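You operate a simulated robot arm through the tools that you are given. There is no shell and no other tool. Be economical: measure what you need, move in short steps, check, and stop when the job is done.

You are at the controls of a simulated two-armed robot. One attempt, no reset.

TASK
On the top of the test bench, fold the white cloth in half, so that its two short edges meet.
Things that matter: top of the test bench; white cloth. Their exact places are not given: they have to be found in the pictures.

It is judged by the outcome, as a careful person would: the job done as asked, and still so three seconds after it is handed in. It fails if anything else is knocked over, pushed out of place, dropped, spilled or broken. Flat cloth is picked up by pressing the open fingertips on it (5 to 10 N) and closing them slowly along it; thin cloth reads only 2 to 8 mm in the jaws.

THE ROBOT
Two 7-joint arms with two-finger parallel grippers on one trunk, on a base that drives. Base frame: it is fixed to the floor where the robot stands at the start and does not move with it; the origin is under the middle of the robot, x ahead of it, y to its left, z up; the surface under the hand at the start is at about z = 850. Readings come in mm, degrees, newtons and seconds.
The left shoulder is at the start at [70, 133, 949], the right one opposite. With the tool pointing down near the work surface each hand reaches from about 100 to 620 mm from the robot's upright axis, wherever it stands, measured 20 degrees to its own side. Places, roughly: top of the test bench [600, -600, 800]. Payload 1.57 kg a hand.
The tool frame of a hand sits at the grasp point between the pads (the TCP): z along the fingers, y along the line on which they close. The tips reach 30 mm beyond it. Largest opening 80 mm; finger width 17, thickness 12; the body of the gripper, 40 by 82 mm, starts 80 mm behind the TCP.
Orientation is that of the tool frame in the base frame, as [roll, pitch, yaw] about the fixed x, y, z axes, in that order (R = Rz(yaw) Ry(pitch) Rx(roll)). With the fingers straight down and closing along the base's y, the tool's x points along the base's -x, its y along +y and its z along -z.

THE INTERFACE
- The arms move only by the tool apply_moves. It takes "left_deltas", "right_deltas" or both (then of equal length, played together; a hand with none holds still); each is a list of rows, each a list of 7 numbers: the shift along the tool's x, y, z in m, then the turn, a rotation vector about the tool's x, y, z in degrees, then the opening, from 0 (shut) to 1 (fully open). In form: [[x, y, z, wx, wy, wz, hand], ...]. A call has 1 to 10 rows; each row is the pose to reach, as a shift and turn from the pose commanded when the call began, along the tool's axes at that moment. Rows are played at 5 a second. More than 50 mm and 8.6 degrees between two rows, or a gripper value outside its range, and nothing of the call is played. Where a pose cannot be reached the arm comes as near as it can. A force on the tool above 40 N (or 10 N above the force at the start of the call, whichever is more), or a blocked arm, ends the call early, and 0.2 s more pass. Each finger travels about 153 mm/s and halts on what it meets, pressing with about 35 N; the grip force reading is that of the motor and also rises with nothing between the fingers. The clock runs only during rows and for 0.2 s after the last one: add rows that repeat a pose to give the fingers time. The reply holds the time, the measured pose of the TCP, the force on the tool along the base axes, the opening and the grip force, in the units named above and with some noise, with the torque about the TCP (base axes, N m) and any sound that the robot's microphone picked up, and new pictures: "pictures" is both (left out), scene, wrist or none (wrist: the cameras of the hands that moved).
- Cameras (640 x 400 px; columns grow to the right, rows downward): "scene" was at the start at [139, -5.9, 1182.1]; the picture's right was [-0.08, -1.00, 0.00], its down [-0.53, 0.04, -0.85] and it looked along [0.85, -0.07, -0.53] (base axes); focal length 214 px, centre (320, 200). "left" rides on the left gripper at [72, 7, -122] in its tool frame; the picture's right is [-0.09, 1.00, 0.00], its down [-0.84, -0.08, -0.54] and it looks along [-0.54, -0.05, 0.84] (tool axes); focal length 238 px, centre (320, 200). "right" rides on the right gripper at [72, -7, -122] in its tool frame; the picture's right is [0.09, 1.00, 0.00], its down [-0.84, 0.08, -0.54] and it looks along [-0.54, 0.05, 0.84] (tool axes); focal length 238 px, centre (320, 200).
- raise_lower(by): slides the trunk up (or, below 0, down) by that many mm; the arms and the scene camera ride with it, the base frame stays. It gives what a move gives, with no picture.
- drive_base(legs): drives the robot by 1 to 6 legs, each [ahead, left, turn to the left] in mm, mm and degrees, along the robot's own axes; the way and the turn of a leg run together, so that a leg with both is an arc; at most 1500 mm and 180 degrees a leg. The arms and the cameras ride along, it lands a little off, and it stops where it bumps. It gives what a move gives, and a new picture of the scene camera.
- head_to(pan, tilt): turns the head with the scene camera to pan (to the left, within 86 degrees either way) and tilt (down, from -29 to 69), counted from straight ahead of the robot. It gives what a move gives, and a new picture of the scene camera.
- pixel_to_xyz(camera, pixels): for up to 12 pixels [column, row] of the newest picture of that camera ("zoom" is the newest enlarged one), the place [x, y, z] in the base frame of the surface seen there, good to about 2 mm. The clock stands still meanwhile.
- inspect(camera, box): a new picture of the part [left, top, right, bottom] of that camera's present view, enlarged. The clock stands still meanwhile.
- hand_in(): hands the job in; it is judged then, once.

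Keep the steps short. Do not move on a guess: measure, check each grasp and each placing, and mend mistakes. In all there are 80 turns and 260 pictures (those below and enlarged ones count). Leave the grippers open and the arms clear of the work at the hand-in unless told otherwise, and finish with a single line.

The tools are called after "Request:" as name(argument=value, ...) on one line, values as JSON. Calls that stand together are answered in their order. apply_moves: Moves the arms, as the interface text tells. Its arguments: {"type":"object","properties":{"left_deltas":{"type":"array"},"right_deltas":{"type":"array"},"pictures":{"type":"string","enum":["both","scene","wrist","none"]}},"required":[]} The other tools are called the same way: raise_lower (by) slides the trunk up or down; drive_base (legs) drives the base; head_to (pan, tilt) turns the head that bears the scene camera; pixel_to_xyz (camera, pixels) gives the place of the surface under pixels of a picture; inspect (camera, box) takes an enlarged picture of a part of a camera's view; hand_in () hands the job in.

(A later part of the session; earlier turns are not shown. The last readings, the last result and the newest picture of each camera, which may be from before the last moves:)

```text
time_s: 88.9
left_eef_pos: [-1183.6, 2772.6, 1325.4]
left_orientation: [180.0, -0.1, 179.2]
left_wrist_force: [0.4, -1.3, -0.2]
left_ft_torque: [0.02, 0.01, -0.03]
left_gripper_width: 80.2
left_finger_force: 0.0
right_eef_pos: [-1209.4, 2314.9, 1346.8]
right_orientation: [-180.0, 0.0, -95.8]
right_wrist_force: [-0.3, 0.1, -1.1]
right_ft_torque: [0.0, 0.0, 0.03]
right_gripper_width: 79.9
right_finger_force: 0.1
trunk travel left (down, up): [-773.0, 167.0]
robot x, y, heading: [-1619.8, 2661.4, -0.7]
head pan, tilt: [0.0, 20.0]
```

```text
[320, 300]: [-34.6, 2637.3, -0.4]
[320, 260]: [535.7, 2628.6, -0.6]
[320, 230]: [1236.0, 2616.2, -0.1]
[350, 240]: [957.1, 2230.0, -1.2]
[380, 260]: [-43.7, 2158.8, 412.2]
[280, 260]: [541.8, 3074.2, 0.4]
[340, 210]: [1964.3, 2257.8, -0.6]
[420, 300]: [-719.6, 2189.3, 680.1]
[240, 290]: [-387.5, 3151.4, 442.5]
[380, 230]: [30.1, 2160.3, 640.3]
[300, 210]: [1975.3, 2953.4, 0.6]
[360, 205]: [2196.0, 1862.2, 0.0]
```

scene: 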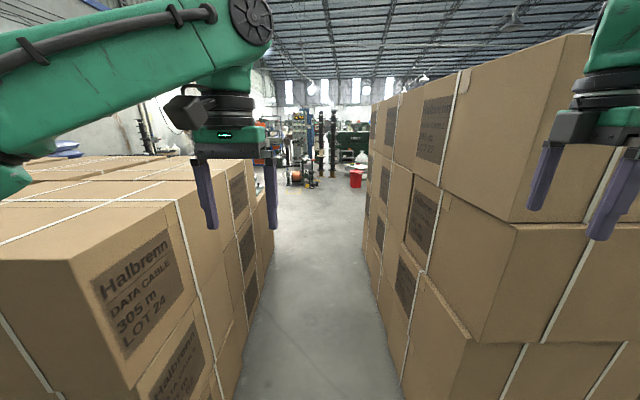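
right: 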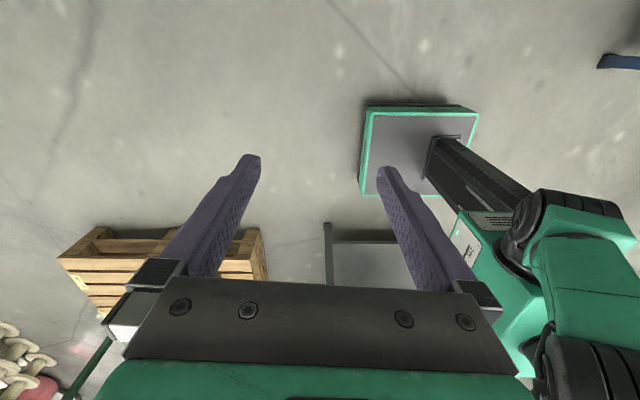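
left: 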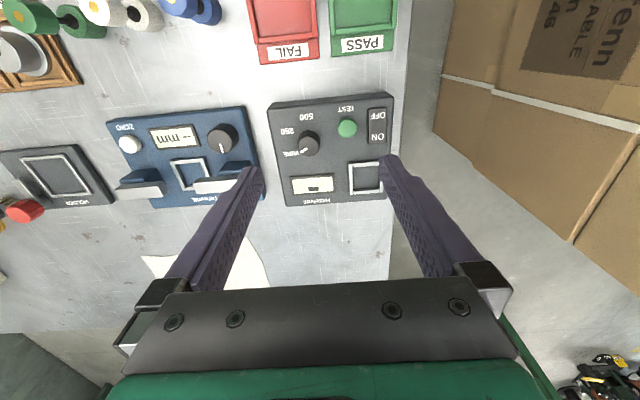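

Clear. I drive through the gap to about x=1300.

Request:
drive_base(legs=[[1450, 20, 0.7], [1450, 0, 0]])

Request:
head_to(pan=-70, tilt=30)

Request:
head_to(pan=-20, tilt=30)

```text
time_s: 102.9
left_eef_pos: [1715.6, 2832.8, 1326.3]
left_orientation: [-179.9, 0.0, -179.5]
left_wrist_force: [0.0, -0.5, -0.4]
left_ft_torque: [0.0, 0.02, -0.01]
left_gripper_width: 79.8
left_finger_force: 0.0
right_eef_pos: [1700.4, 2375.2, 1347.2]
right_orientation: [-179.9, -0.1, -94.4]
right_wrist_force: [0.5, 0.6, -0.5]
right_ft_torque: [-0.01, 0.02, 0.01]
right_gripper_width: 80.0
right_finger_force: 0.0
trunk travel left (down, up): [-773.0, 167.0]
robot x, y, heading: [1278.4, 2716.1, 0.7]
head pan, tilt: [0.0, 20.0]
```

scene: 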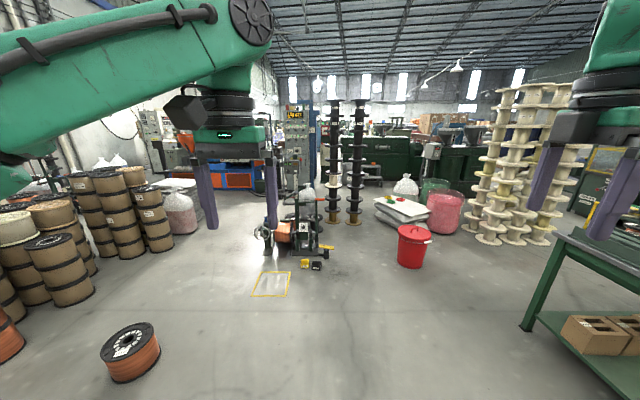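

```text
time_s: 104.3
left_eef_pos: [1717.1, 2833.8, 1325.6]
left_orientation: [180.0, -0.1, -179.5]
left_wrist_force: [0.0, 0.2, -0.1]
left_ft_torque: [0.01, 0.0, 0.02]
left_gripper_width: 80.0
left_finger_force: 0.1
right_eef_pos: [1701.5, 2376.7, 1346.7]
right_orientation: [-179.9, -0.1, -94.4]
right_wrist_force: [0.0, 0.6, 0.1]
right_ft_torque: [-0.01, 0.01, 0.04]
right_gripper_width: 79.7
right_finger_force: 0.0
trunk travel left (down, up): [-773.0, 167.0]
robot x, y, heading: [1276.4, 2712.7, 0.8]
head pan, tilt: [-70.0, 30.0]
```

scene: 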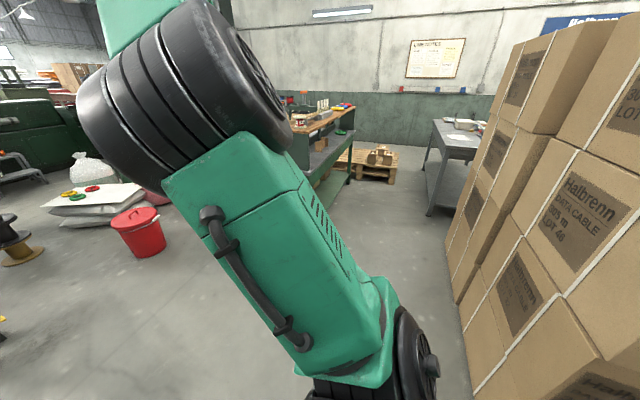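

```text
time_s: 105.5
left_eef_pos: [1717.0, 2833.4, 1326.3]
left_orientation: [-180.0, 0.1, -179.3]
left_wrist_force: [0.2, 0.3, 0.2]
left_ft_torque: [-0.01, 0.01, -0.01]
left_gripper_width: 80.0
left_finger_force: 0.1
right_eef_pos: [1700.2, 2376.5, 1347.8]
right_orientation: [-179.8, -0.1, -94.4]
right_wrist_force: [0.6, 0.9, 0.7]
right_ft_torque: [0.01, 0.01, 0.01]
right_gripper_width: 80.1
right_finger_force: 0.1
trunk travel left (down, up): [-773.0, 167.0]
robot x, y, heading: [1281.0, 2712.5, 0.7]
head pan, tilt: [-20.0, 30.0]
```

scene: 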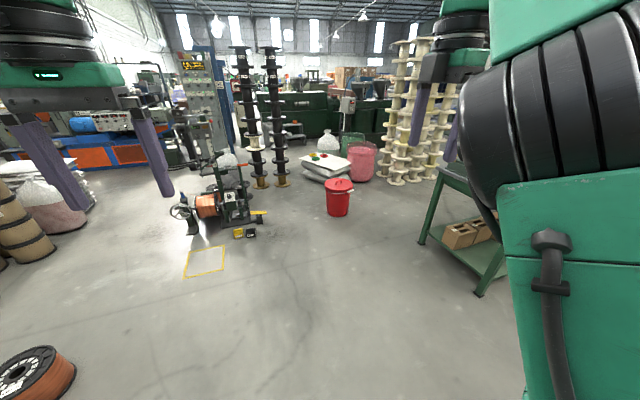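

Floor is clear between the stack (x<870) and the green table (x≈2000). I go to x≈1450, turn round to face -x, then drive sideways towards the cloth.

Request:
drive_base(legs=[[175, 0, 0], [0, 0, 179], [0, 1400, 0]])

```text
time_s: 121.0
left_eef_pos: [1028.4, 1168.1, 1325.2]
left_orientation: [-180.0, 0.1, 0.7]
left_wrist_force: [0.8, 0.4, -1.0]
left_ft_torque: [0.04, 0.01, -0.02]
left_gripper_width: 79.9
left_finger_force: 0.0
right_eef_pos: [1043.2, 1625.1, 1344.8]
right_orientation: [-179.9, 0.0, 85.7]
right_wrist_force: [-0.1, -0.1, 0.2]
right_ft_torque: [0.0, -0.02, -0.02]
right_gripper_width: 79.9
right_finger_force: 0.0
trunk travel left (down, up): [-773.0, 167.0]
robot x, y, heading: [1465.6, 1293.6, -179.0]
head pan, tilt: [-20.0, 30.0]
```

scene: 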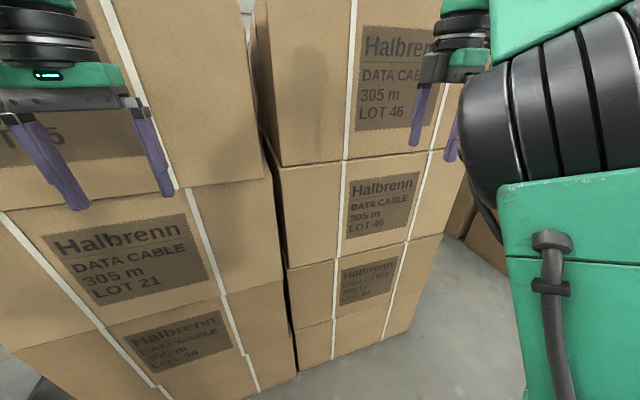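

Request:
drive_base(legs=[[0, 1440, -1]])

Request:
head_to(pan=0, tilt=45)

Request:
pixel_to_xyz(camera="scene", pixels=[[320, 300], [320, 320], [320, 340], [100, 300], [540, 300], [320, 260], [320, 390], [320, 396]])

```text
time_s: 128.3
left_eef_pos: [1014.4, -285.6, 1326.4]
left_orientation: [179.9, -0.1, -1.4]
left_wrist_force: [-0.3, 0.5, -0.7]
left_ft_torque: [0.0, 0.0, 0.02]
left_gripper_width: 80.1
left_finger_force: 0.2
right_eef_pos: [1047.3, 170.9, 1346.9]
right_orientation: [-179.9, -0.1, 83.7]
right_wrist_force: [0.1, -1.0, 0.5]
right_ft_torque: [0.0, -0.02, 0.0]
right_gripper_width: 80.0
right_finger_force: 0.1
trunk travel left (down, up): [-773.0, 167.0]
robot x, y, heading: [1460.3, -177.3, 178.6]
head pan, tilt: [-20.0, 30.0]
```

scene: 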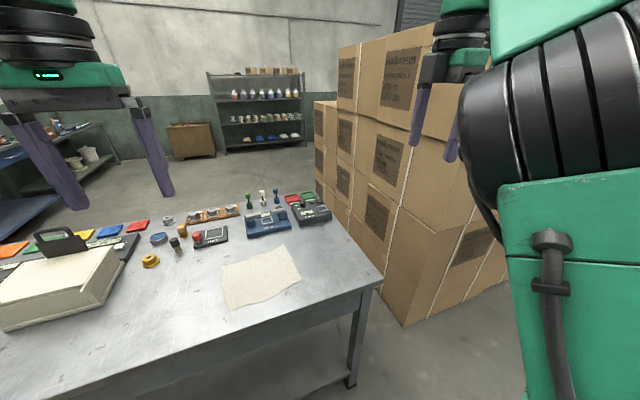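

```text
time_s: 129.1
left_eef_pos: [1016.3, -286.2, 1326.1]
left_orientation: [179.9, 0.0, -1.3]
left_wrist_force: [-1.0, -0.3, -0.6]
left_ft_torque: [0.01, 0.02, -0.01]
left_gripper_width: 80.0
left_finger_force: 0.1
right_eef_pos: [1046.4, 170.2, 1344.9]
right_orientation: [-179.9, -0.1, 83.7]
right_wrist_force: [0.7, -0.6, 1.4]
right_ft_torque: [0.03, 0.0, 0.02]
right_gripper_width: 80.0
right_finger_force: 0.1
trunk travel left (down, up): [-773.0, 167.0]
robot x, y, heading: [1454.0, -179.7, 178.7]
head pan, tilt: [0.0, 45.0]
```

scene: 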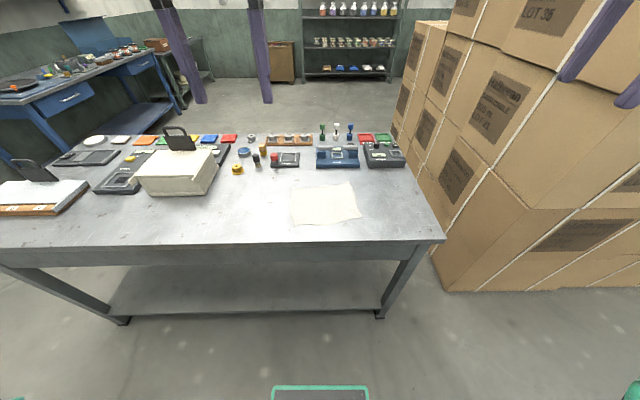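

```text
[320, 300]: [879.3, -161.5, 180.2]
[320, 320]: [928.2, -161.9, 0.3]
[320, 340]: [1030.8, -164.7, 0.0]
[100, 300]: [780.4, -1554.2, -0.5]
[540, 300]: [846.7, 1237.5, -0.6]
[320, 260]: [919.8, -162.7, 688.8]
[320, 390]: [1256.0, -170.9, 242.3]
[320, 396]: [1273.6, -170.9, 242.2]
```

I'm behind the bench with the cloth at (325,203). The bench shelf's rear edge is at about x=900 and its rear feet at 930. I drive to about (1200,-80), turned 15° towards the cloth, so both hands can hold the left short edge's corners without crossing.

Request:
drive_base(legs=[[255, -94, 0], [0, 0, 16.3]])

Request:
raise_lower(by=-200)

Request:
head_to(pan=0, tilt=55)

```text
time_s: 131.9
left_eef_pos: [818.6, -306.1, 1326.2]
left_orientation: [-180.0, 0.0, 15.3]
left_wrist_force: [-1.2, -1.3, 0.6]
left_ft_torque: [0.01, -0.01, 0.01]
left_gripper_width: 80.1
left_finger_force: 0.1
right_eef_pos: [717.9, 140.8, 1345.8]
right_orientation: [-179.9, 0.1, 100.2]
right_wrist_force: [-0.4, 0.5, -0.4]
right_ft_torque: [-0.04, 0.0, -0.01]
right_gripper_width: 80.3
right_finger_force: 0.1
trunk travel left (down, up): [-773.0, 167.0]
robot x, y, heading: [1215.5, -77.6, -164.9]
head pan, tilt: [0.0, 45.0]
```

scene: 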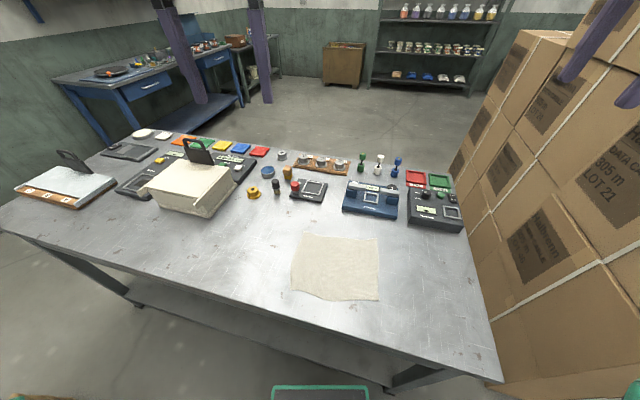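

```text
time_s: 134.1
left_eef_pos: [819.2, -307.6, 1126.2]
left_orientation: [-179.9, 0.0, 15.3]
left_wrist_force: [-0.2, 0.9, -0.2]
left_ft_torque: [0.0, -0.01, 0.03]
left_gripper_width: 79.8
left_finger_force: 0.0
right_eef_pos: [718.7, 138.5, 1146.1]
right_orientation: [-179.9, 0.0, 100.3]
right_wrist_force: [0.3, -0.9, 0.3]
right_ft_torque: [-0.01, 0.01, 0.0]
right_gripper_width: 80.1
right_finger_force: 0.2
trunk travel left (down, up): [-573.0, 367.0]
robot x, y, heading: [1208.8, -82.2, -164.6]
head pan, tilt: [0.0, 45.0]
```

```text
time_s: 134.8
left_eef_pos: [820.5, -306.8, 1126.5]
left_orientation: [-179.9, 0.1, 15.2]
left_wrist_force: [-0.6, -0.1, 0.4]
left_ft_torque: [-0.02, -0.01, 0.0]
left_gripper_width: 79.9
left_finger_force: 0.0
right_eef_pos: [718.5, 139.8, 1146.5]
right_orientation: [-179.9, -0.1, 100.3]
right_wrist_force: [0.8, 0.9, 0.2]
right_ft_torque: [0.0, 0.01, 0.0]
right_gripper_width: 80.1
right_finger_force: 0.1
trunk travel left (down, up): [-573.0, 367.0]
robot x, y, heading: [1215.2, -75.8, -164.6]
head pan, tilt: [0.0, 55.0]
```

scene: 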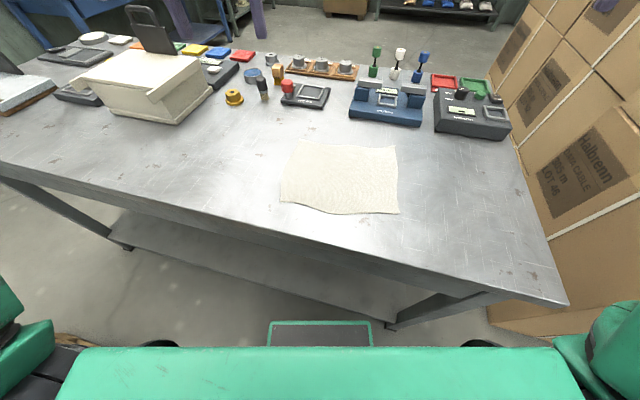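

Request:
inspect(camera="scene", box=[260, 125, 420, 225])

```text
4.00 times, centred on (340, 175) of scene
```

zoom: 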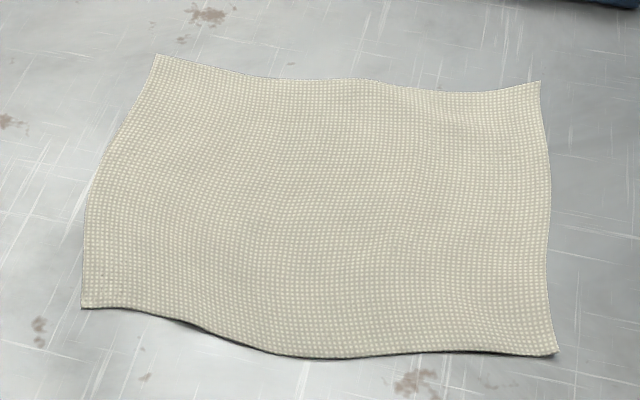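

Request:
pixel_to_xyz(camera="zoom", pixels=[[157, 58], [537, 84], [555, 352], [84, 304], [548, 220], [90, 190], [300, 352], [340, 84], [545, 130], [550, 300], [600, 240], [300, 200]])

```text
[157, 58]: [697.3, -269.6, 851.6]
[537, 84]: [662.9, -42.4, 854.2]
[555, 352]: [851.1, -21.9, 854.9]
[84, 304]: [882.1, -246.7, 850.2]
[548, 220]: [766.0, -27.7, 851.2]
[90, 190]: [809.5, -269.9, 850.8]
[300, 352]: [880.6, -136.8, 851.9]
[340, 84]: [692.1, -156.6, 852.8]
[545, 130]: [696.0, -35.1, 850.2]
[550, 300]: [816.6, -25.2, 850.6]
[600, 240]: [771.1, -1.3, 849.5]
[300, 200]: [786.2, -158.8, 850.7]
```

The left short edge runs from NL(663,-42) to FL(851,-22), and the right one from NR(697,-270) to FR(882,-247). Moving the left edge by about (+33,-226) brings them together. First I square the hands up, with yaw ≈5.6° so the fingers close across the edge.

Request:
apply_moves(right_deltas=[[0, 0, 0, 0, 0, 8.5, 1], [0, 0, 0, 0, 0, 17, 1], [0, 0, 0, 0, 0, 25.5, 1], [0, 0, 0, 0, 0, 34, 1], [0, 0, 0, 0, 0, 42.5, 1], [0, 0, 0, 0, 0, 51, 1], [0, 0, 0, 0, 0, 59.5, 1], [0, 0, 0, 0, 0, 68, 1], [0, 0, 0, 0, 0, 76.5, 1], [0, 0, 0, 0, 0, 85, 1]], left_deltas=[[0, 0, 0, 0, 0, 2, 0.375], [0, 0, 0, 0, 0, 5, 0.375], [0, 0, 0, 0, 0, 9.6, 0.375], [0, 0, 0, 0, 0, 9.6, 0.375], [0, 0, 0, 0, 0, 9.6, 0.375], [0, 0, 0, 0, 0, 9.6, 0.375], [0, 0, 0, 0, 0, 9.6, 0.375], [0, 0, 0, 0, 0, 9.6, 0.375], [0, 0, 0, 0, 0, 9.6, 0.375], [0, 0, 0, 0, 0, 9.6, 0.375]], pictures="none")

```text
time_s: 137.0
left_eef_pos: [820.0, -305.8, 1126.8]
left_orientation: [180.0, 0.0, 5.6]
left_wrist_force: [0.3, -0.6, -0.3]
left_ft_torque: [-0.01, 0.03, -0.01]
left_gripper_width: 30.0
left_finger_force: 0.1
right_eef_pos: [717.9, 140.9, 1146.6]
right_orientation: [180.0, 0.0, 15.2]
right_wrist_force: [-0.4, 0.7, 0.0]
right_ft_torque: [0.0, -0.03, 0.02]
right_gripper_width: 80.1
right_finger_force: 0.0
trunk travel left (down, up): [-573.0, 367.0]
robot x, y, heading: [1212.2, -75.2, -164.6]
head pan, tilt: [0.0, 55.0]
```

Request:
apply_moves(right_deltas=[[-0.022, 0.041, 0, 0, 0, 3, 0.375], [-0.043, 0.083, 0, 0, 0, 6, 0.375], [-0.065, 0.124, 0.01, 0, 0, 9.6, 0.375], [-0.086, 0.165, 0.02, 0, 0, 9.6, 0.375], [-0.086, 0.165, 0.068, 0, 0, 9.6, 0.375], [-0.086, 0.165, 0.116, 0, 0, 9.6, 0.375], [-0.086, 0.165, 0.16, 0, 0, 9.6, 0.375], [-0.086, 0.165, 0.195, 0, 0, 9.6, 0.375], [-0.086, 0.165, 0.195, 0, 0, 9.6, 0.375]])

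```text
time_s: 139.0
left_eef_pos: [819.1, -307.0, 1125.9]
left_orientation: [180.0, 0.0, 5.8]
left_wrist_force: [0.1, -0.7, -0.4]
left_ft_torque: [0.01, 0.04, -0.02]
left_gripper_width: 30.2
left_finger_force: 0.0
right_eef_pos: [677.6, -31.9, 953.1]
right_orientation: [178.7, 0.0, 4.5]
right_wrist_force: [-0.1, -0.5, -0.7]
right_ft_torque: [-0.01, 0.0, -0.01]
right_gripper_width: 30.0
right_finger_force: 0.0
right hand out of reach, approached as far as the arm can: row 3, 4
trunk travel left (down, up): [-573.0, 367.0]
robot x, y, heading: [1210.4, -78.4, -164.6]
head pan, tilt: [0.0, 55.0]
```

scene: 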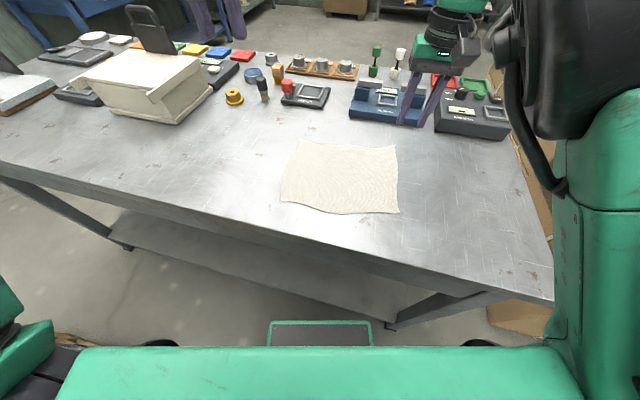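
right: 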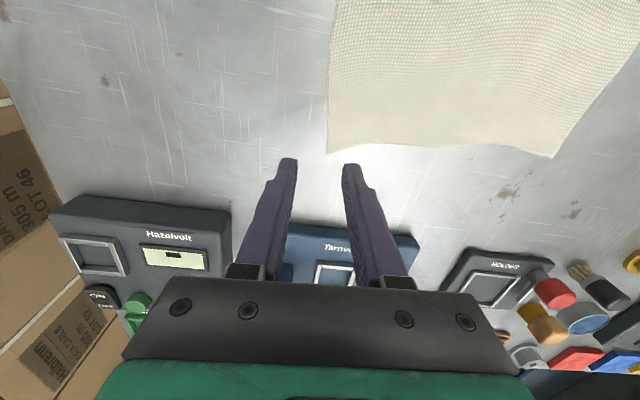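

The right hand works near its limit here. I raise the trunk 120 so the shoulders are level with the wrists, and drive 22 mm closer.

Request:
raise_lower(by=120)

Request:
drive_base(legs=[[22, 0, 0]])

```text
time_s: 140.5
left_eef_pos: [819.1, -307.0, 1246.3]
left_orientation: [-180.0, -0.1, 5.8]
left_wrist_force: [-0.2, 0.0, 0.7]
left_ft_torque: [0.0, 0.01, 0.03]
left_gripper_width: 30.0
left_finger_force: 0.0
right_eef_pos: [676.8, -35.3, 1073.0]
right_orientation: [178.4, 0.0, 4.7]
right_wrist_force: [0.4, -0.3, -0.8]
right_ft_torque: [0.01, -0.03, -0.03]
right_gripper_width: 30.0
right_finger_force: 0.0
trunk travel left (down, up): [-693.0, 247.0]
robot x, y, heading: [1209.7, -78.5, -164.9]
head pan, tilt: [0.0, 55.0]
```

```text
time_s: 141.3
left_eef_pos: [804.5, -309.9, 1247.4]
left_orientation: [180.0, 0.3, 5.7]
left_wrist_force: [0.4, -0.2, -0.1]
left_ft_torque: [-0.02, 0.04, -0.05]
left_gripper_width: 30.1
left_finger_force: 0.0
right_eef_pos: [661.1, -38.0, 1076.0]
right_orientation: [178.5, 0.2, 4.7]
right_wrist_force: [0.0, 1.2, 0.3]
right_ft_torque: [-0.02, 0.05, -0.03]
right_gripper_width: 30.0
right_finger_force: 0.1
trunk travel left (down, up): [-693.0, 247.0]
robot x, y, heading: [1189.6, -81.6, -164.9]
head pan, tilt: [0.0, 55.0]
```

scene: 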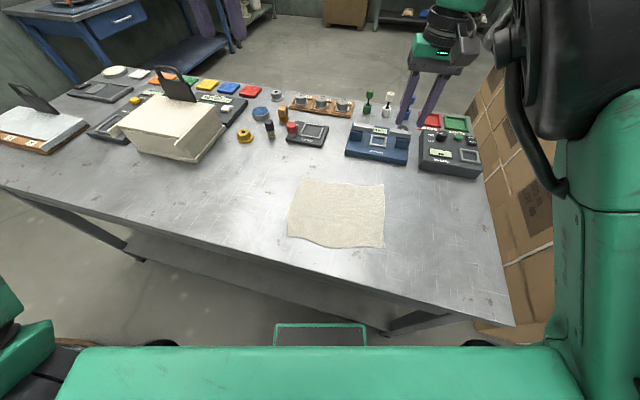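

Before bringing the left hand in, I check where the right forearm is.

Request:
pixel_to_xyz(camera="scene", pixels=[[490, 40], [500, 100], [530, 160], [450, 45], [475, 30], [560, 200], [500, 10], [470, 45], [515, 90]])

Request:
head_to(pan=-15, tilt=15)

```text
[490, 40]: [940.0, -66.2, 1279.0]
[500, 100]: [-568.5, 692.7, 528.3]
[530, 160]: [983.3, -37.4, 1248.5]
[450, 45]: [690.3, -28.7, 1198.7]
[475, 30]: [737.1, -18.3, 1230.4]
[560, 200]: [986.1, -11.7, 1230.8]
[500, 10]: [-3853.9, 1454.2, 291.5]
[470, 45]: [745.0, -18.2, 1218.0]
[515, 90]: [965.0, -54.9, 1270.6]
```

```text
time_s: 142.4
left_eef_pos: [800.6, -311.6, 1246.9]
left_orientation: [-180.0, 0.0, 5.7]
left_wrist_force: [0.7, 0.0, -0.2]
left_ft_torque: [-0.03, 0.0, 0.0]
left_gripper_width: 30.0
left_finger_force: 0.1
right_eef_pos: [655.1, -38.5, 1073.0]
right_orientation: [178.2, -0.1, 4.5]
right_wrist_force: [0.5, 0.5, -0.1]
right_ft_torque: [0.01, 0.02, -0.03]
right_gripper_width: 29.9
right_finger_force: 0.1
trunk travel left (down, up): [-693.0, 247.0]
robot x, y, heading: [1190.8, -85.1, -164.8]
head pan, tilt: [-15.0, 15.0]
```

scene: 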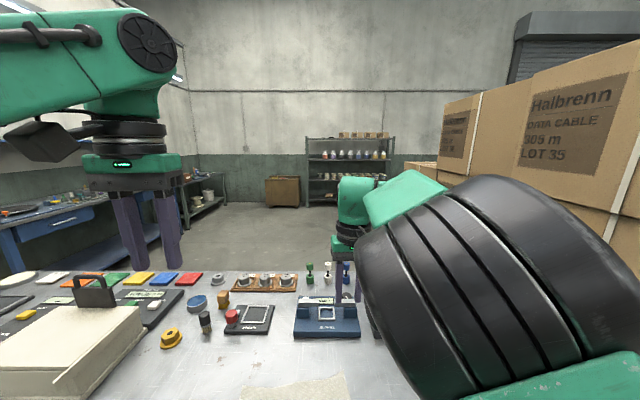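

The right arm lies directly above the near corner, so both hands can't hold this edge in file. Instead I will first turn the cloth flat on the bench by about 60°: right hand on the middle of its left edge, left hand on the middle of its right edge. The short edges will then lie across my facing direction. I move the hands above those edge middles.

Request:
apply_moves(right_deltas=[[0.03, 0, 0, 0, 0, 0, 0.375], [0.06, 0, 0, 0, 0, 0, 0.375], [0.09, 0.002, 0, 0, 0, 0, 0.375], [0.102, 0.003, 0.03, 0, 0, 0, 0.375], [0.102, 0.003, 0.07, 0, 0, 0, 0.375], [0.102, 0.003, 0.1, 0, 0, 0, 0.375], [0.102, 0.003, 0.133, 0, 0, 0, 0.375], [0.102, 0.003, 0.133, 0, 0, 0, 0.375]], left_deltas=[[-0.005, -0.02, 0.03, 0, 0, 0, 0.375], [-0.005, -0.044, 0.07, 0, 0, 0, 0.375], [-0.005, -0.044, 0.115, 0, 0, 0, 0.375], [-0.005, -0.044, 0.16, 0, 0, 0, 0.375], [-0.005, -0.044, 0.205, 0, 0, 0, 0.375], [-0.005, -0.044, 0.25, 0, 0, 0, 0.375], [-0.005, -0.044, 0.295, 0, 0, 0, 0.375], [-0.005, -0.044, 0.307, 0, 0, 0, 0.375]], pictures="none")

Request:
head_to(pan=0, tilt=50)

```text
time_s: 144.2
left_eef_pos: [790.0, -269.9, 942.5]
left_orientation: [-180.0, 0.1, 5.6]
left_wrist_force: [-0.1, 0.1, -0.7]
left_ft_torque: [0.01, 0.0, 0.0]
left_gripper_width: 30.0
left_finger_force: 0.0
right_eef_pos: [699.4, 33.8, 960.9]
right_orientation: [176.9, 0.5, 3.8]
right_wrist_force: [0.4, -0.3, -0.5]
right_ft_torque: [0.02, 0.02, 0.01]
right_gripper_width: 29.9
right_finger_force: 0.1
right hand out of reach, approached as far as the arm can: row 1, 2, 3, 4, 5, 6, 7, 8
trunk travel left (down, up): [-693.0, 247.0]
robot x, y, heading: [1189.6, -85.7, -164.8]
head pan, tilt: [-15.0, 15.0]
```

```text
time_s: 145.2
left_eef_pos: [788.0, -267.3, 942.1]
left_orientation: [180.0, 0.0, 5.6]
left_wrist_force: [0.1, 0.5, 0.3]
left_ft_torque: [0.02, 0.01, -0.04]
left_gripper_width: 30.0
left_finger_force: 0.1
right_eef_pos: [700.2, 34.4, 956.5]
right_orientation: [177.1, -0.2, 3.7]
right_wrist_force: [0.2, 0.2, 0.0]
right_ft_torque: [-0.01, 0.0, 0.02]
right_gripper_width: 30.1
right_finger_force: 0.1
trunk travel left (down, up): [-693.0, 247.0]
robot x, y, heading: [1193.8, -84.3, -164.4]
head pan, tilt: [0.0, 50.0]
```

scene: 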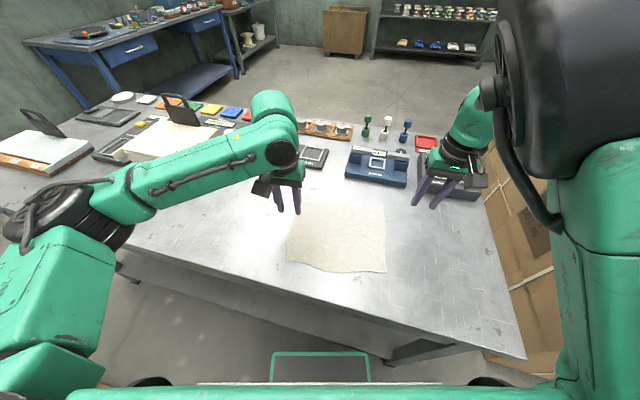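

The right arm is at a wrist limit at this yaw, though larger yaws were fine before. I raise it and turn it back towards yaw ≈95°, so on its edge the fingers will close along the edge.

Request:
apply_moves(right_deltas=[[0, 0, -0.04, 0, 0, -8.5, 0.3], [0, 0, -0.08, 0, 0, -17, 0.3], [0, 0, -0.09, 0, 0, -25.5, 0.3], [0, 0, -0.09, 0, 0, -34, 0.3], [0, 0, -0.09, 0, 0, -42.5, 0.3], [0, 0, -0.09, 0, 0, -51, 0.3], [0, 0, -0.09, 0, 0, -59.5, 0.3], [0, 0, -0.09, 0, 0, -68, 0.3], [0, 0, -0.09, 0, 0, -76.5, 0.3], [0, 0, -0.09, 0, 0, -85, 0.3]], pictures="scene")

```text
time_s: 147.4
left_eef_pos: [789.4, -268.3, 942.7]
left_orientation: [180.0, 0.0, 5.7]
left_wrist_force: [-0.3, -0.3, 0.2]
left_ft_torque: [0.04, 0.0, -0.02]
left_gripper_width: 30.0
left_finger_force: 0.1
right_eef_pos: [699.4, 36.1, 1050.5]
right_orientation: [179.6, 1.9, 89.7]
right_wrist_force: [0.3, -0.6, -0.2]
right_ft_torque: [-0.03, 0.01, 0.01]
right_gripper_width: 24.2
right_finger_force: 0.1
trunk travel left (down, up): [-693.0, 247.0]
robot x, y, heading: [1189.7, -82.2, -164.8]
head pan, tilt: [0.0, 50.0]
```

scene: 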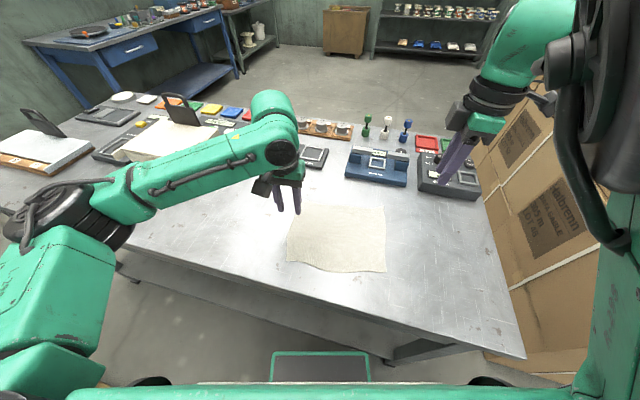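

Request:
apply_moves(right_deltas=[[-0.03, 0.02, 0, 0, 1, -2, 0.3], [-0.06, 0.04, 0, 0, 1.9, -4, 0.3], [-0.078, 0.058, 0.01, 0, 1.9, -6, 0.3], [-0.078, 0.058, 0.05, 0, 1.9, -6, 0.3], [-0.078, 0.058, 0.09, 0, 1.9, -6, 0.3], [-0.078, 0.058, 0.12, 0, 1.9, -6, 0.3], [-0.078, 0.058, 0.12, 0, 1.9, -6, 0.3]], left_deltas=[[0, 0, 0, 0, 0, 0, 0.375], [0, 0, 0.01, 0, 0, 0, 0.375], [0, 0, 0.02, 0, 0, 0, 0.375], [0, 0, 0.03, 0, 0, 0, 0.375], [0, 0, 0.035, 0, 0, 0, 0.375], [0, 0, 0.04, 0, 0, 0, 0.375], [0, 0, 0.04, 0, 0, 0, 0.375]])

```text
time_s: 149.0
left_eef_pos: [788.5, -268.9, 899.5]
left_orientation: [180.0, 0.1, 5.7]
left_wrist_force: [0.1, -0.4, -0.6]
left_ft_torque: [-0.02, 0.01, 0.0]
left_gripper_width: 29.8
left_finger_force: 0.1
right_eef_pos: [690.6, 33.8, 946.8]
right_orientation: [-179.9, 1.4, 94.5]
right_wrist_force: [0.4, -0.4, -0.6]
right_ft_torque: [0.0, 0.02, 0.02]
right_gripper_width: 24.2
right_finger_force: 0.1
right hand out of reach, approached as far as the arm can: row 1, 2, 3, 4, 5, 6, 7
trunk travel left (down, up): [-693.0, 247.0]
robot x, y, heading: [1193.1, -81.6, -164.4]
head pan, tilt: [0.0, 50.0]
```

scene: 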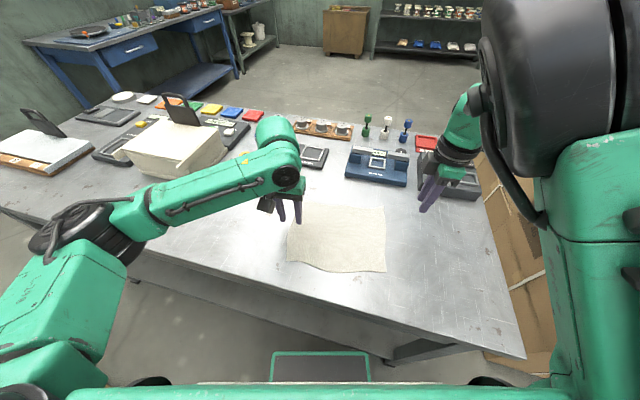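
right: 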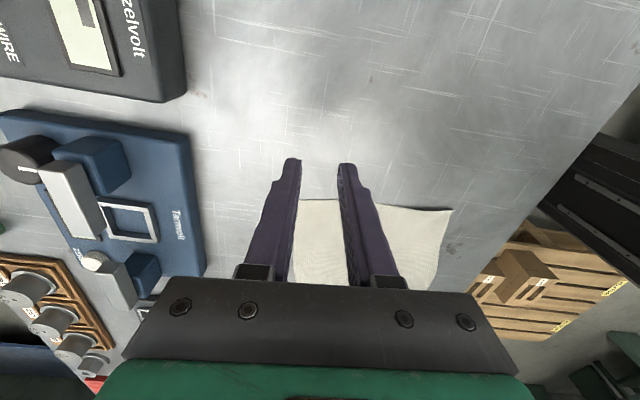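
left: 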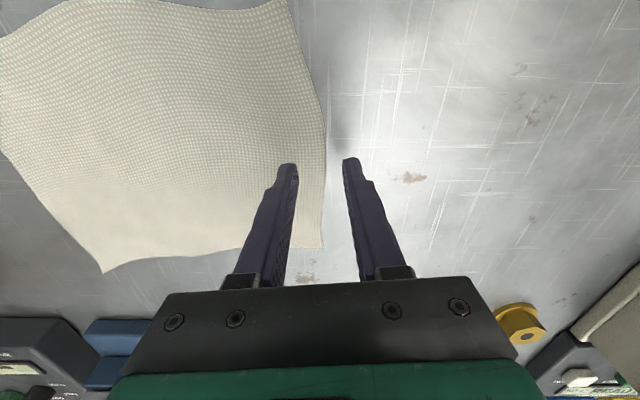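

The left hand is well placed over its edge. The right arm seems stuck in an awkward posture, so I bring it back to its start pose (up and outward) to reset the elbow.

Request:
apply_moves(right_deltas=[[0.01, 0, -0.045, 0, 0, 0, 0.3], [0.02, 0, -0.09, 0, 0, 0, 0.3], [0.03, 0, -0.135, 0, 0, 4, 0.3], [0.045, 0.005, -0.18, 0, 0, 12, 0.3], [0.06, 0.01, -0.22, 0, 0, 20, 0.3], [0.075, 0.015, -0.26, 0, 0, 28, 0.3], [0.09, 0.016, -0.3, 0, 0, 36, 0.3], [0.098, 0.016, -0.319, 0, 0, 44, 0.3], [0.098, 0.016, -0.319, 0, 0, 52, 0.3], [0.098, 0.016, -0.319, 0, 0, 60, 0.3]], pictures="none")

Request:
apply_moves(right_deltas=[[0, 0, 0, 0, 0, 6, 0.3], [0, 0, 0, 0, 0, 12, 0.3], [0, 0, 0, 0, 0, 19, 0.3], [0, 0, 0, 0, 0, 19, 0.3]], pictures="scene")

```text
time_s: 151.2
left_eef_pos: [788.8, -269.5, 899.4]
left_orientation: [180.0, 0.1, 5.8]
left_wrist_force: [-0.2, -0.1, -0.3]
left_ft_torque: [-0.02, 0.0, -0.01]
left_gripper_width: 29.9
left_finger_force: 0.0
right_eef_pos: [696.1, 123.9, 1268.0]
right_orientation: [-179.6, -0.5, 35.7]
right_wrist_force: [0.0, 0.0, -0.3]
right_ft_torque: [0.0, -0.01, 0.0]
right_gripper_width: 24.0
right_finger_force: 0.1
trunk travel left (down, up): [-693.0, 247.0]
robot x, y, heading: [1194.8, -80.5, -164.5]
head pan, tilt: [0.0, 50.0]
```

```text
time_s: 152.2
left_eef_pos: [789.8, -269.4, 901.0]
left_orientation: [179.9, 0.0, 5.7]
left_wrist_force: [0.4, -0.9, -0.3]
left_ft_torque: [0.02, 0.02, 0.01]
left_gripper_width: 29.8
left_finger_force: 0.0
right_eef_pos: [696.2, 124.9, 1266.6]
right_orientation: [-179.6, -0.2, 16.7]
right_wrist_force: [-0.9, 0.5, 0.1]
right_ft_torque: [-0.04, -0.01, -0.02]
right_gripper_width: 24.0
right_finger_force: 0.0
trunk travel left (down, up): [-693.0, 247.0]
robot x, y, heading: [1190.8, -83.4, -164.7]
head pan, tilt: [0.0, 50.0]
```

scene: 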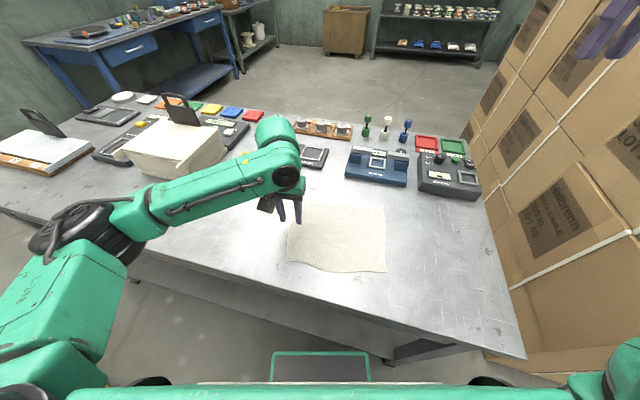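

The posture is reset. I try again, keeping this yaw, and bring the right hand inward and down in small steps.

Request:
apply_moves(right_deltas=[[0.002, 0.02, 0.03, 0, 0, 0, 0.3], [0.004, 0.04, 0.06, 0, 0, 0, 0.3], [0.006, 0.06, 0.09, 0, 0, 0, 0.3], [0.008, 0.08, 0.12, 0, 0, 0, 0.3], [0.01, 0.1, 0.15, 0, 0, 0, 0.3], [0.012, 0.12, 0.18, 0, 0, 0, 0.3], [0.013, 0.14, 0.21, 0, 0, 0, 0.3], [0.013, 0.155, 0.24, 0, 0, 0, 0.3], [0.013, 0.165, 0.28, 0, 0, 0, 0.3], [0.013, 0.165, 0.32, 0, 0, 0, 0.3]], pictures="scene")

```text
time_s: 154.4
left_eef_pos: [787.1, -267.8, 899.9]
left_orientation: [179.9, -0.1, 5.7]
left_wrist_force: [-0.5, -0.1, 0.2]
left_ft_torque: [0.0, -0.01, 0.0]
left_gripper_width: 30.2
left_finger_force: 0.0
right_eef_pos: [699.4, 39.1, 960.8]
right_orientation: [178.8, 0.7, 16.0]
right_wrist_force: [0.7, 0.6, 1.2]
right_ft_torque: [0.0, 0.02, -0.01]
right_gripper_width: 24.0
right_finger_force: 0.1
right hand out of reach, approached as far as the arm can: row 6, 7, 8, 9, 10
trunk travel left (down, up): [-693.0, 247.0]
robot x, y, heading: [1193.3, -83.1, -164.5]
head pan, tilt: [0.0, 50.0]
```

scene: 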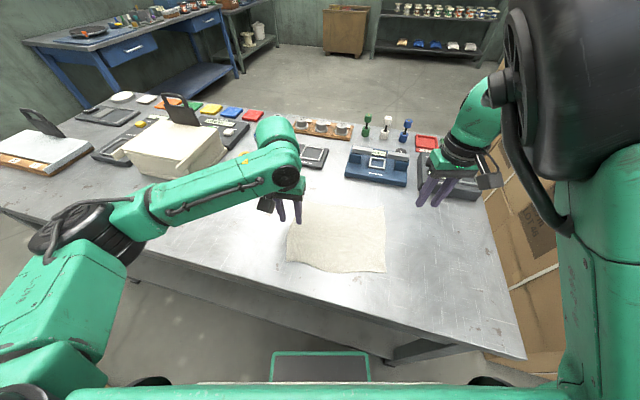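

The right hand's inner reach is limited, but the base can carry both hands. New plan: stand turned about 240° so that, on the left edge, NL lies to the far right and FL to the near left. Grip both corners, then make the fold's sideways travel by driving the base. I raise the trunk and drive there.

Request:
raise_lower(by=120)

Request:
drive_base(legs=[[-112, -325, 0], [0, 0, 44.6]])

```text
time_s: 155.9
left_eef_pos: [788.8, -268.9, 1019.5]
left_orientation: [180.0, -0.1, 5.7]
left_wrist_force: [-0.9, -0.2, -0.2]
left_ft_torque: [0.01, 0.01, -0.01]
left_gripper_width: 29.8
left_finger_force: 0.1
right_eef_pos: [703.6, 41.7, 1076.2]
right_orientation: [179.0, -0.1, 15.7]
right_wrist_force: [0.2, -0.2, 0.0]
right_ft_torque: [0.04, -0.02, 0.0]
right_gripper_width: 24.2
right_finger_force: 0.1
trunk travel left (down, up): [-813.0, 127.0]
robot x, y, heading: [1190.2, -83.2, -164.7]
head pan, tilt: [0.0, 50.0]
```

```text
time_s: 159.8
left_eef_pos: [996.0, -121.3, 1019.7]
left_orientation: [-180.0, 0.0, 41.5]
left_wrist_force: [0.0, -0.1, 0.5]
left_ft_torque: [0.04, 0.03, 0.01]
left_gripper_width: 30.3
left_finger_force: 0.0
right_eef_pos: [744.3, 82.9, 1076.3]
right_orientation: [178.5, -0.2, 51.4]
right_wrist_force: [-0.1, -0.6, -0.2]
right_ft_torque: [0.02, 0.01, 0.01]
right_gripper_width: 24.1
right_finger_force: 0.2
trunk travel left (down, up): [-813.0, 127.0]
robot x, y, heading: [1213.7, 267.4, -128.7]
head pan, tilt: [0.0, 50.0]
stopped in leg 2: the robot was blocked; the commanded pose is now the measured one
```

scene: 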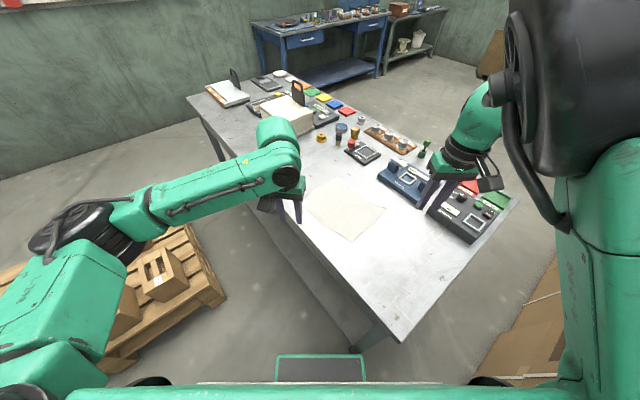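

The base touched something near the bench leg at heading -128.7°, which is turned far enough. I back off 20 mm in x, then go 37 mm along -y, and check that the bench and cloth didn't move.

Request:
drive_base(legs=[[-13, 16, 0], [29, 23, 0]])

Request:
inspect(camera="scene", box=[280, 160, 440, 260])

```text
time_s: 161.1
left_eef_pos: [1013.9, -150.3, 1022.7]
left_orientation: [179.7, 0.3, 41.4]
left_wrist_force: [0.3, 0.5, -0.3]
left_ft_torque: [0.0, -0.04, -0.04]
left_gripper_width: 30.0
left_finger_force: 0.0
right_eef_pos: [762.8, 51.9, 1076.9]
right_orientation: [178.3, 0.1, 51.4]
right_wrist_force: [0.2, -0.2, 0.2]
right_ft_torque: [-0.08, 0.01, 0.02]
right_gripper_width: 24.1
right_finger_force: 0.0
trunk travel left (down, up): [-813.0, 127.0]
robot x, y, heading: [1231.6, 235.1, -128.9]
head pan, tilt: [0.0, 50.0]
```

scene: 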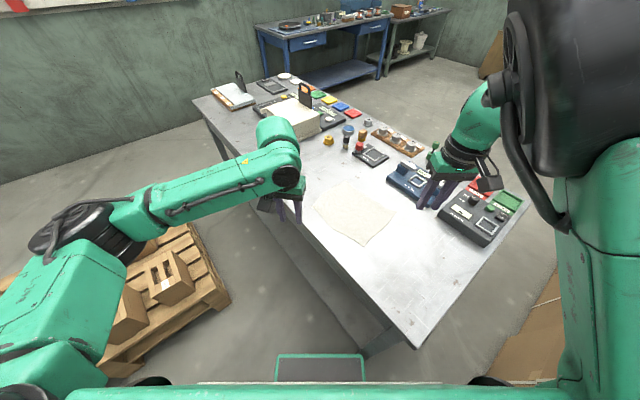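

```text
4.00 times, centred on (360, 210) of scene
```

zoom: 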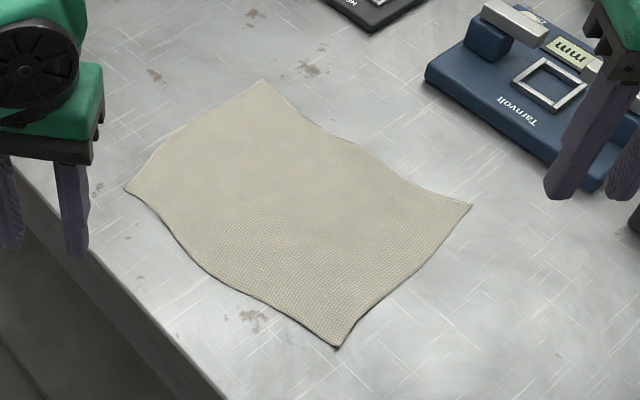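

Request:
pixel_to_xyz(camera="zoom", pixels=[[338, 343], [468, 207], [264, 84], [128, 190], [410, 275], [190, 133], [375, 315], [445, 240], [430, 300], [300, 220]])

```text
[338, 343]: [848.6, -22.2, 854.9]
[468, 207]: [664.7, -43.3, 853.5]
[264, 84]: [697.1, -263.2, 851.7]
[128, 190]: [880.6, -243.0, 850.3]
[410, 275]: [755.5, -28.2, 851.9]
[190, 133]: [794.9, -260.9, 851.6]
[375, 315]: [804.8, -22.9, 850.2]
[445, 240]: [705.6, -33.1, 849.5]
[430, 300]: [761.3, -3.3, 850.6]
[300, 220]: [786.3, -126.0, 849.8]
```

Nothing has moved. I lower the trunk 100, then bring the right hand ahead to corner NL (665,-43). Its yaw of 51° already closes along that corner's bisector.

Request:
raise_lower(by=-100)

Request:
apply_moves(right_deltas=[[-0.03, -0.002, 0, 0, 0, 0, 0.375], [-0.06, -0.005, 0, 0, 0, 0, 0.375], [-0.09, -0.008, 0, 0, 0, 0, 0.375], [-0.12, -0.01, 0.01, 0, 0, 0, 0.375], [-0.136, -0.012, 0.03, 0, 0, 0, 0.375], [-0.136, -0.012, 0.05, 0, 0, 0, 0.375], [-0.136, -0.012, 0.05, 0, 0, 0, 0.375]])

```text
time_s: 162.4
left_eef_pos: [1014.8, -156.7, 921.1]
left_orientation: [-179.9, 0.1, 41.5]
left_wrist_force: [0.4, -1.0, -1.0]
left_ft_torque: [-0.03, -0.04, 0.04]
left_gripper_width: 30.1
left_finger_force: 0.1
right_eef_pos: [762.1, 46.6, 975.6]
right_orientation: [178.6, -0.2, 51.2]
right_wrist_force: [0.1, 0.4, 0.5]
right_ft_torque: [-0.01, -0.01, 0.01]
right_gripper_width: 24.4
right_finger_force: 0.0
trunk travel left (down, up): [-713.0, 227.0]
robot x, y, heading: [1234.6, 227.5, -128.8]
head pan, tilt: [0.0, 50.0]
```

```text
time_s: 164.0
left_eef_pos: [1013.7, -155.7, 921.7]
left_orientation: [179.9, 0.0, 41.5]
left_wrist_force: [0.5, 0.6, -1.0]
left_ft_torque: [0.01, -0.01, -0.04]
left_gripper_width: 29.8
left_finger_force: 0.0
right_eef_pos: [669.5, -52.8, 922.7]
right_orientation: [178.5, -0.1, 51.4]
right_wrist_force: [-0.2, 0.7, 0.0]
right_ft_torque: [0.0, 0.0, 0.02]
right_gripper_width: 30.0
right_finger_force: 0.1
trunk travel left (down, up): [-713.0, 227.0]
robot x, y, heading: [1232.7, 230.9, -128.9]
head pan, tilt: [0.0, 50.0]
```

scene: 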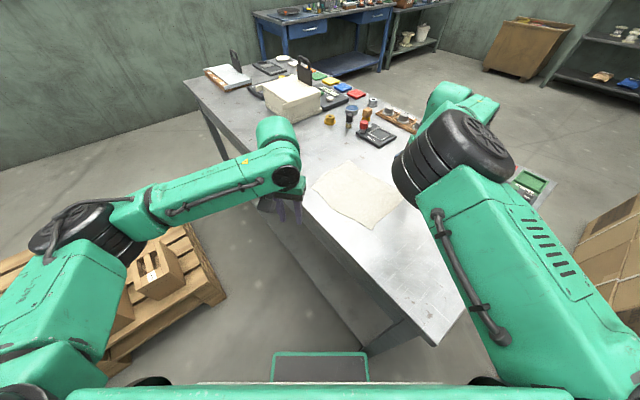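
right: 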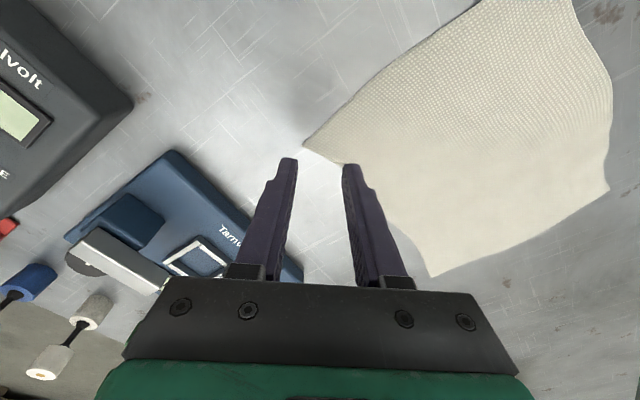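

The right hand reached its corner: NL shows at (305,147) in the wrist picture. Now I turn the left hand about 80° in place, raised a little, so it closes along the FL corner's bisector.

Request:
apply_moves(left_deltas=[[0, 0, -0.03, 0, 0, 8, 0.375], [0, 0, -0.06, 0, 0, 16, 0.375], [0, 0, -0.08, 0, 0, 24, 0.375], [0, 0, -0.08, 0, 0, 32, 0.375], [0, 0, -0.08, 0, 0, 40, 0.375], [0, 0, -0.08, 0, 0, 48, 0.375], [0, 0, -0.08, 0, 0, 56, 0.375], [0, 0, -0.08, 0, 0, 64, 0.375], [0, 0, -0.08, 0, 0, 72, 0.375], [0, 0, -0.08, 0, 0, 80, 0.375]], right_deltas=[[0.004, -0.004, 0, 0, 0, 0, 0.375], [0.004, -0.004, 0, 0, 0, 0, 0.375], [0.004, -0.004, 0, 0, 0, 0, 0.375], [0.004, -0.004, 0, 0, 0, 0, 0.375], [0.004, -0.004, 0, 0, 0, 0, 0.375], [0.004, -0.004, 0, 0, 0, 0, 0.375], [0.004, -0.004, 0, 0, 0, 0, 0.375], [0.004, -0.004, 0, 0, 0, 0, 0.375], [0.004, -0.004, 0, 0, 0, 0, 0.375], [0.004, -0.004, 0, 0, 0, 0, 0.375]], pictures="none")

```text
time_s: 166.2
left_eef_pos: [1014.2, -156.6, 1001.9]
left_orientation: [179.9, 0.1, -38.6]
left_wrist_force: [-0.4, 0.8, -0.1]
left_ft_torque: [0.04, 0.01, -0.01]
left_gripper_width: 30.1
left_finger_force: 0.1
right_eef_pos: [669.0, -47.2, 923.2]
right_orientation: [178.5, -0.1, 51.3]
right_wrist_force: [0.7, -0.4, -0.2]
right_ft_torque: [-0.01, -0.01, -0.01]
right_gripper_width: 30.0
right_finger_force: 0.1
trunk travel left (down, up): [-713.0, 227.0]
robot x, y, heading: [1232.5, 232.3, -128.6]
head pan, tilt: [0.0, 50.0]
```

Request:
pixel_to_xyz(camera="scene", pixels=[[405, 180], [420, 150], [445, 120], [430, 110], [470, 105], [470, 220], [440, 190]])

Request:
apply_moves(left_deltas=[[-0.02, 0, -0.01, 0, -7, 0, 0.375], [-0.04, 0, -0.02, 0, -14, 0, 0.375], [-0.06, 0, -0.02, 0, -21, 0, 0.375], [-0.08, 0, -0.02, 0, -28, 0, 0.375], [-0.1, 0, -0.02, 0, -35, 0, 0.375], [-0.11, 0, -0.02, 0, -35, 0, 0.375]])

```text
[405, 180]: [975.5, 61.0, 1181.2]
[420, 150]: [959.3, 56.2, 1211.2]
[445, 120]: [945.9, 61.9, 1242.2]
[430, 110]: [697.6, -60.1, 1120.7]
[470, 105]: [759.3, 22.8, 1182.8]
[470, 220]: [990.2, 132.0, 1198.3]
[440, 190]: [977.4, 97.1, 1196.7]
```

```text
time_s: 167.6
left_eef_pos: [928.2, -88.4, 1020.2]
left_orientation: [179.9, 35.1, -38.5]
left_wrist_force: [0.5, -1.5, -0.3]
left_ft_torque: [0.01, 0.01, 0.01]
left_gripper_width: 29.8
left_finger_force: 0.1
right_eef_pos: [669.2, -46.1, 923.2]
right_orientation: [178.4, 0.0, 51.3]
right_wrist_force: [-1.0, 0.3, 0.1]
right_ft_torque: [0.03, -0.01, 0.01]
right_gripper_width: 30.0
right_finger_force: 0.0
trunk travel left (down, up): [-713.0, 227.0]
robot x, y, heading: [1234.7, 233.3, -128.7]
head pan, tilt: [0.0, 50.0]
```

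scene: 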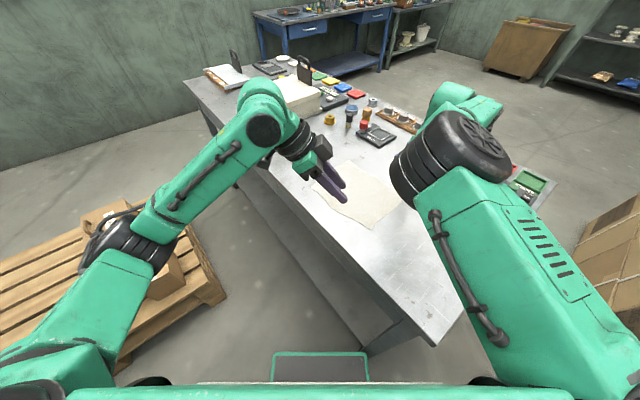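
left: 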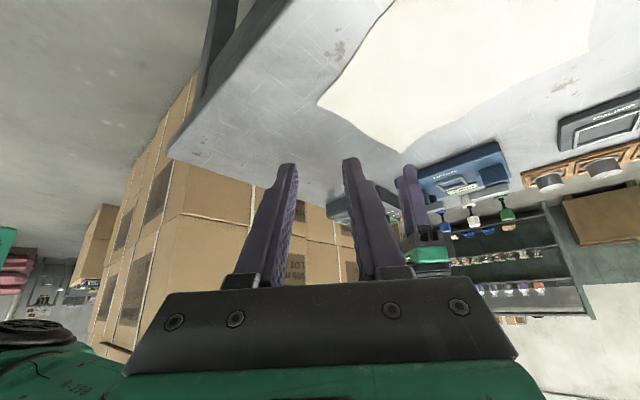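

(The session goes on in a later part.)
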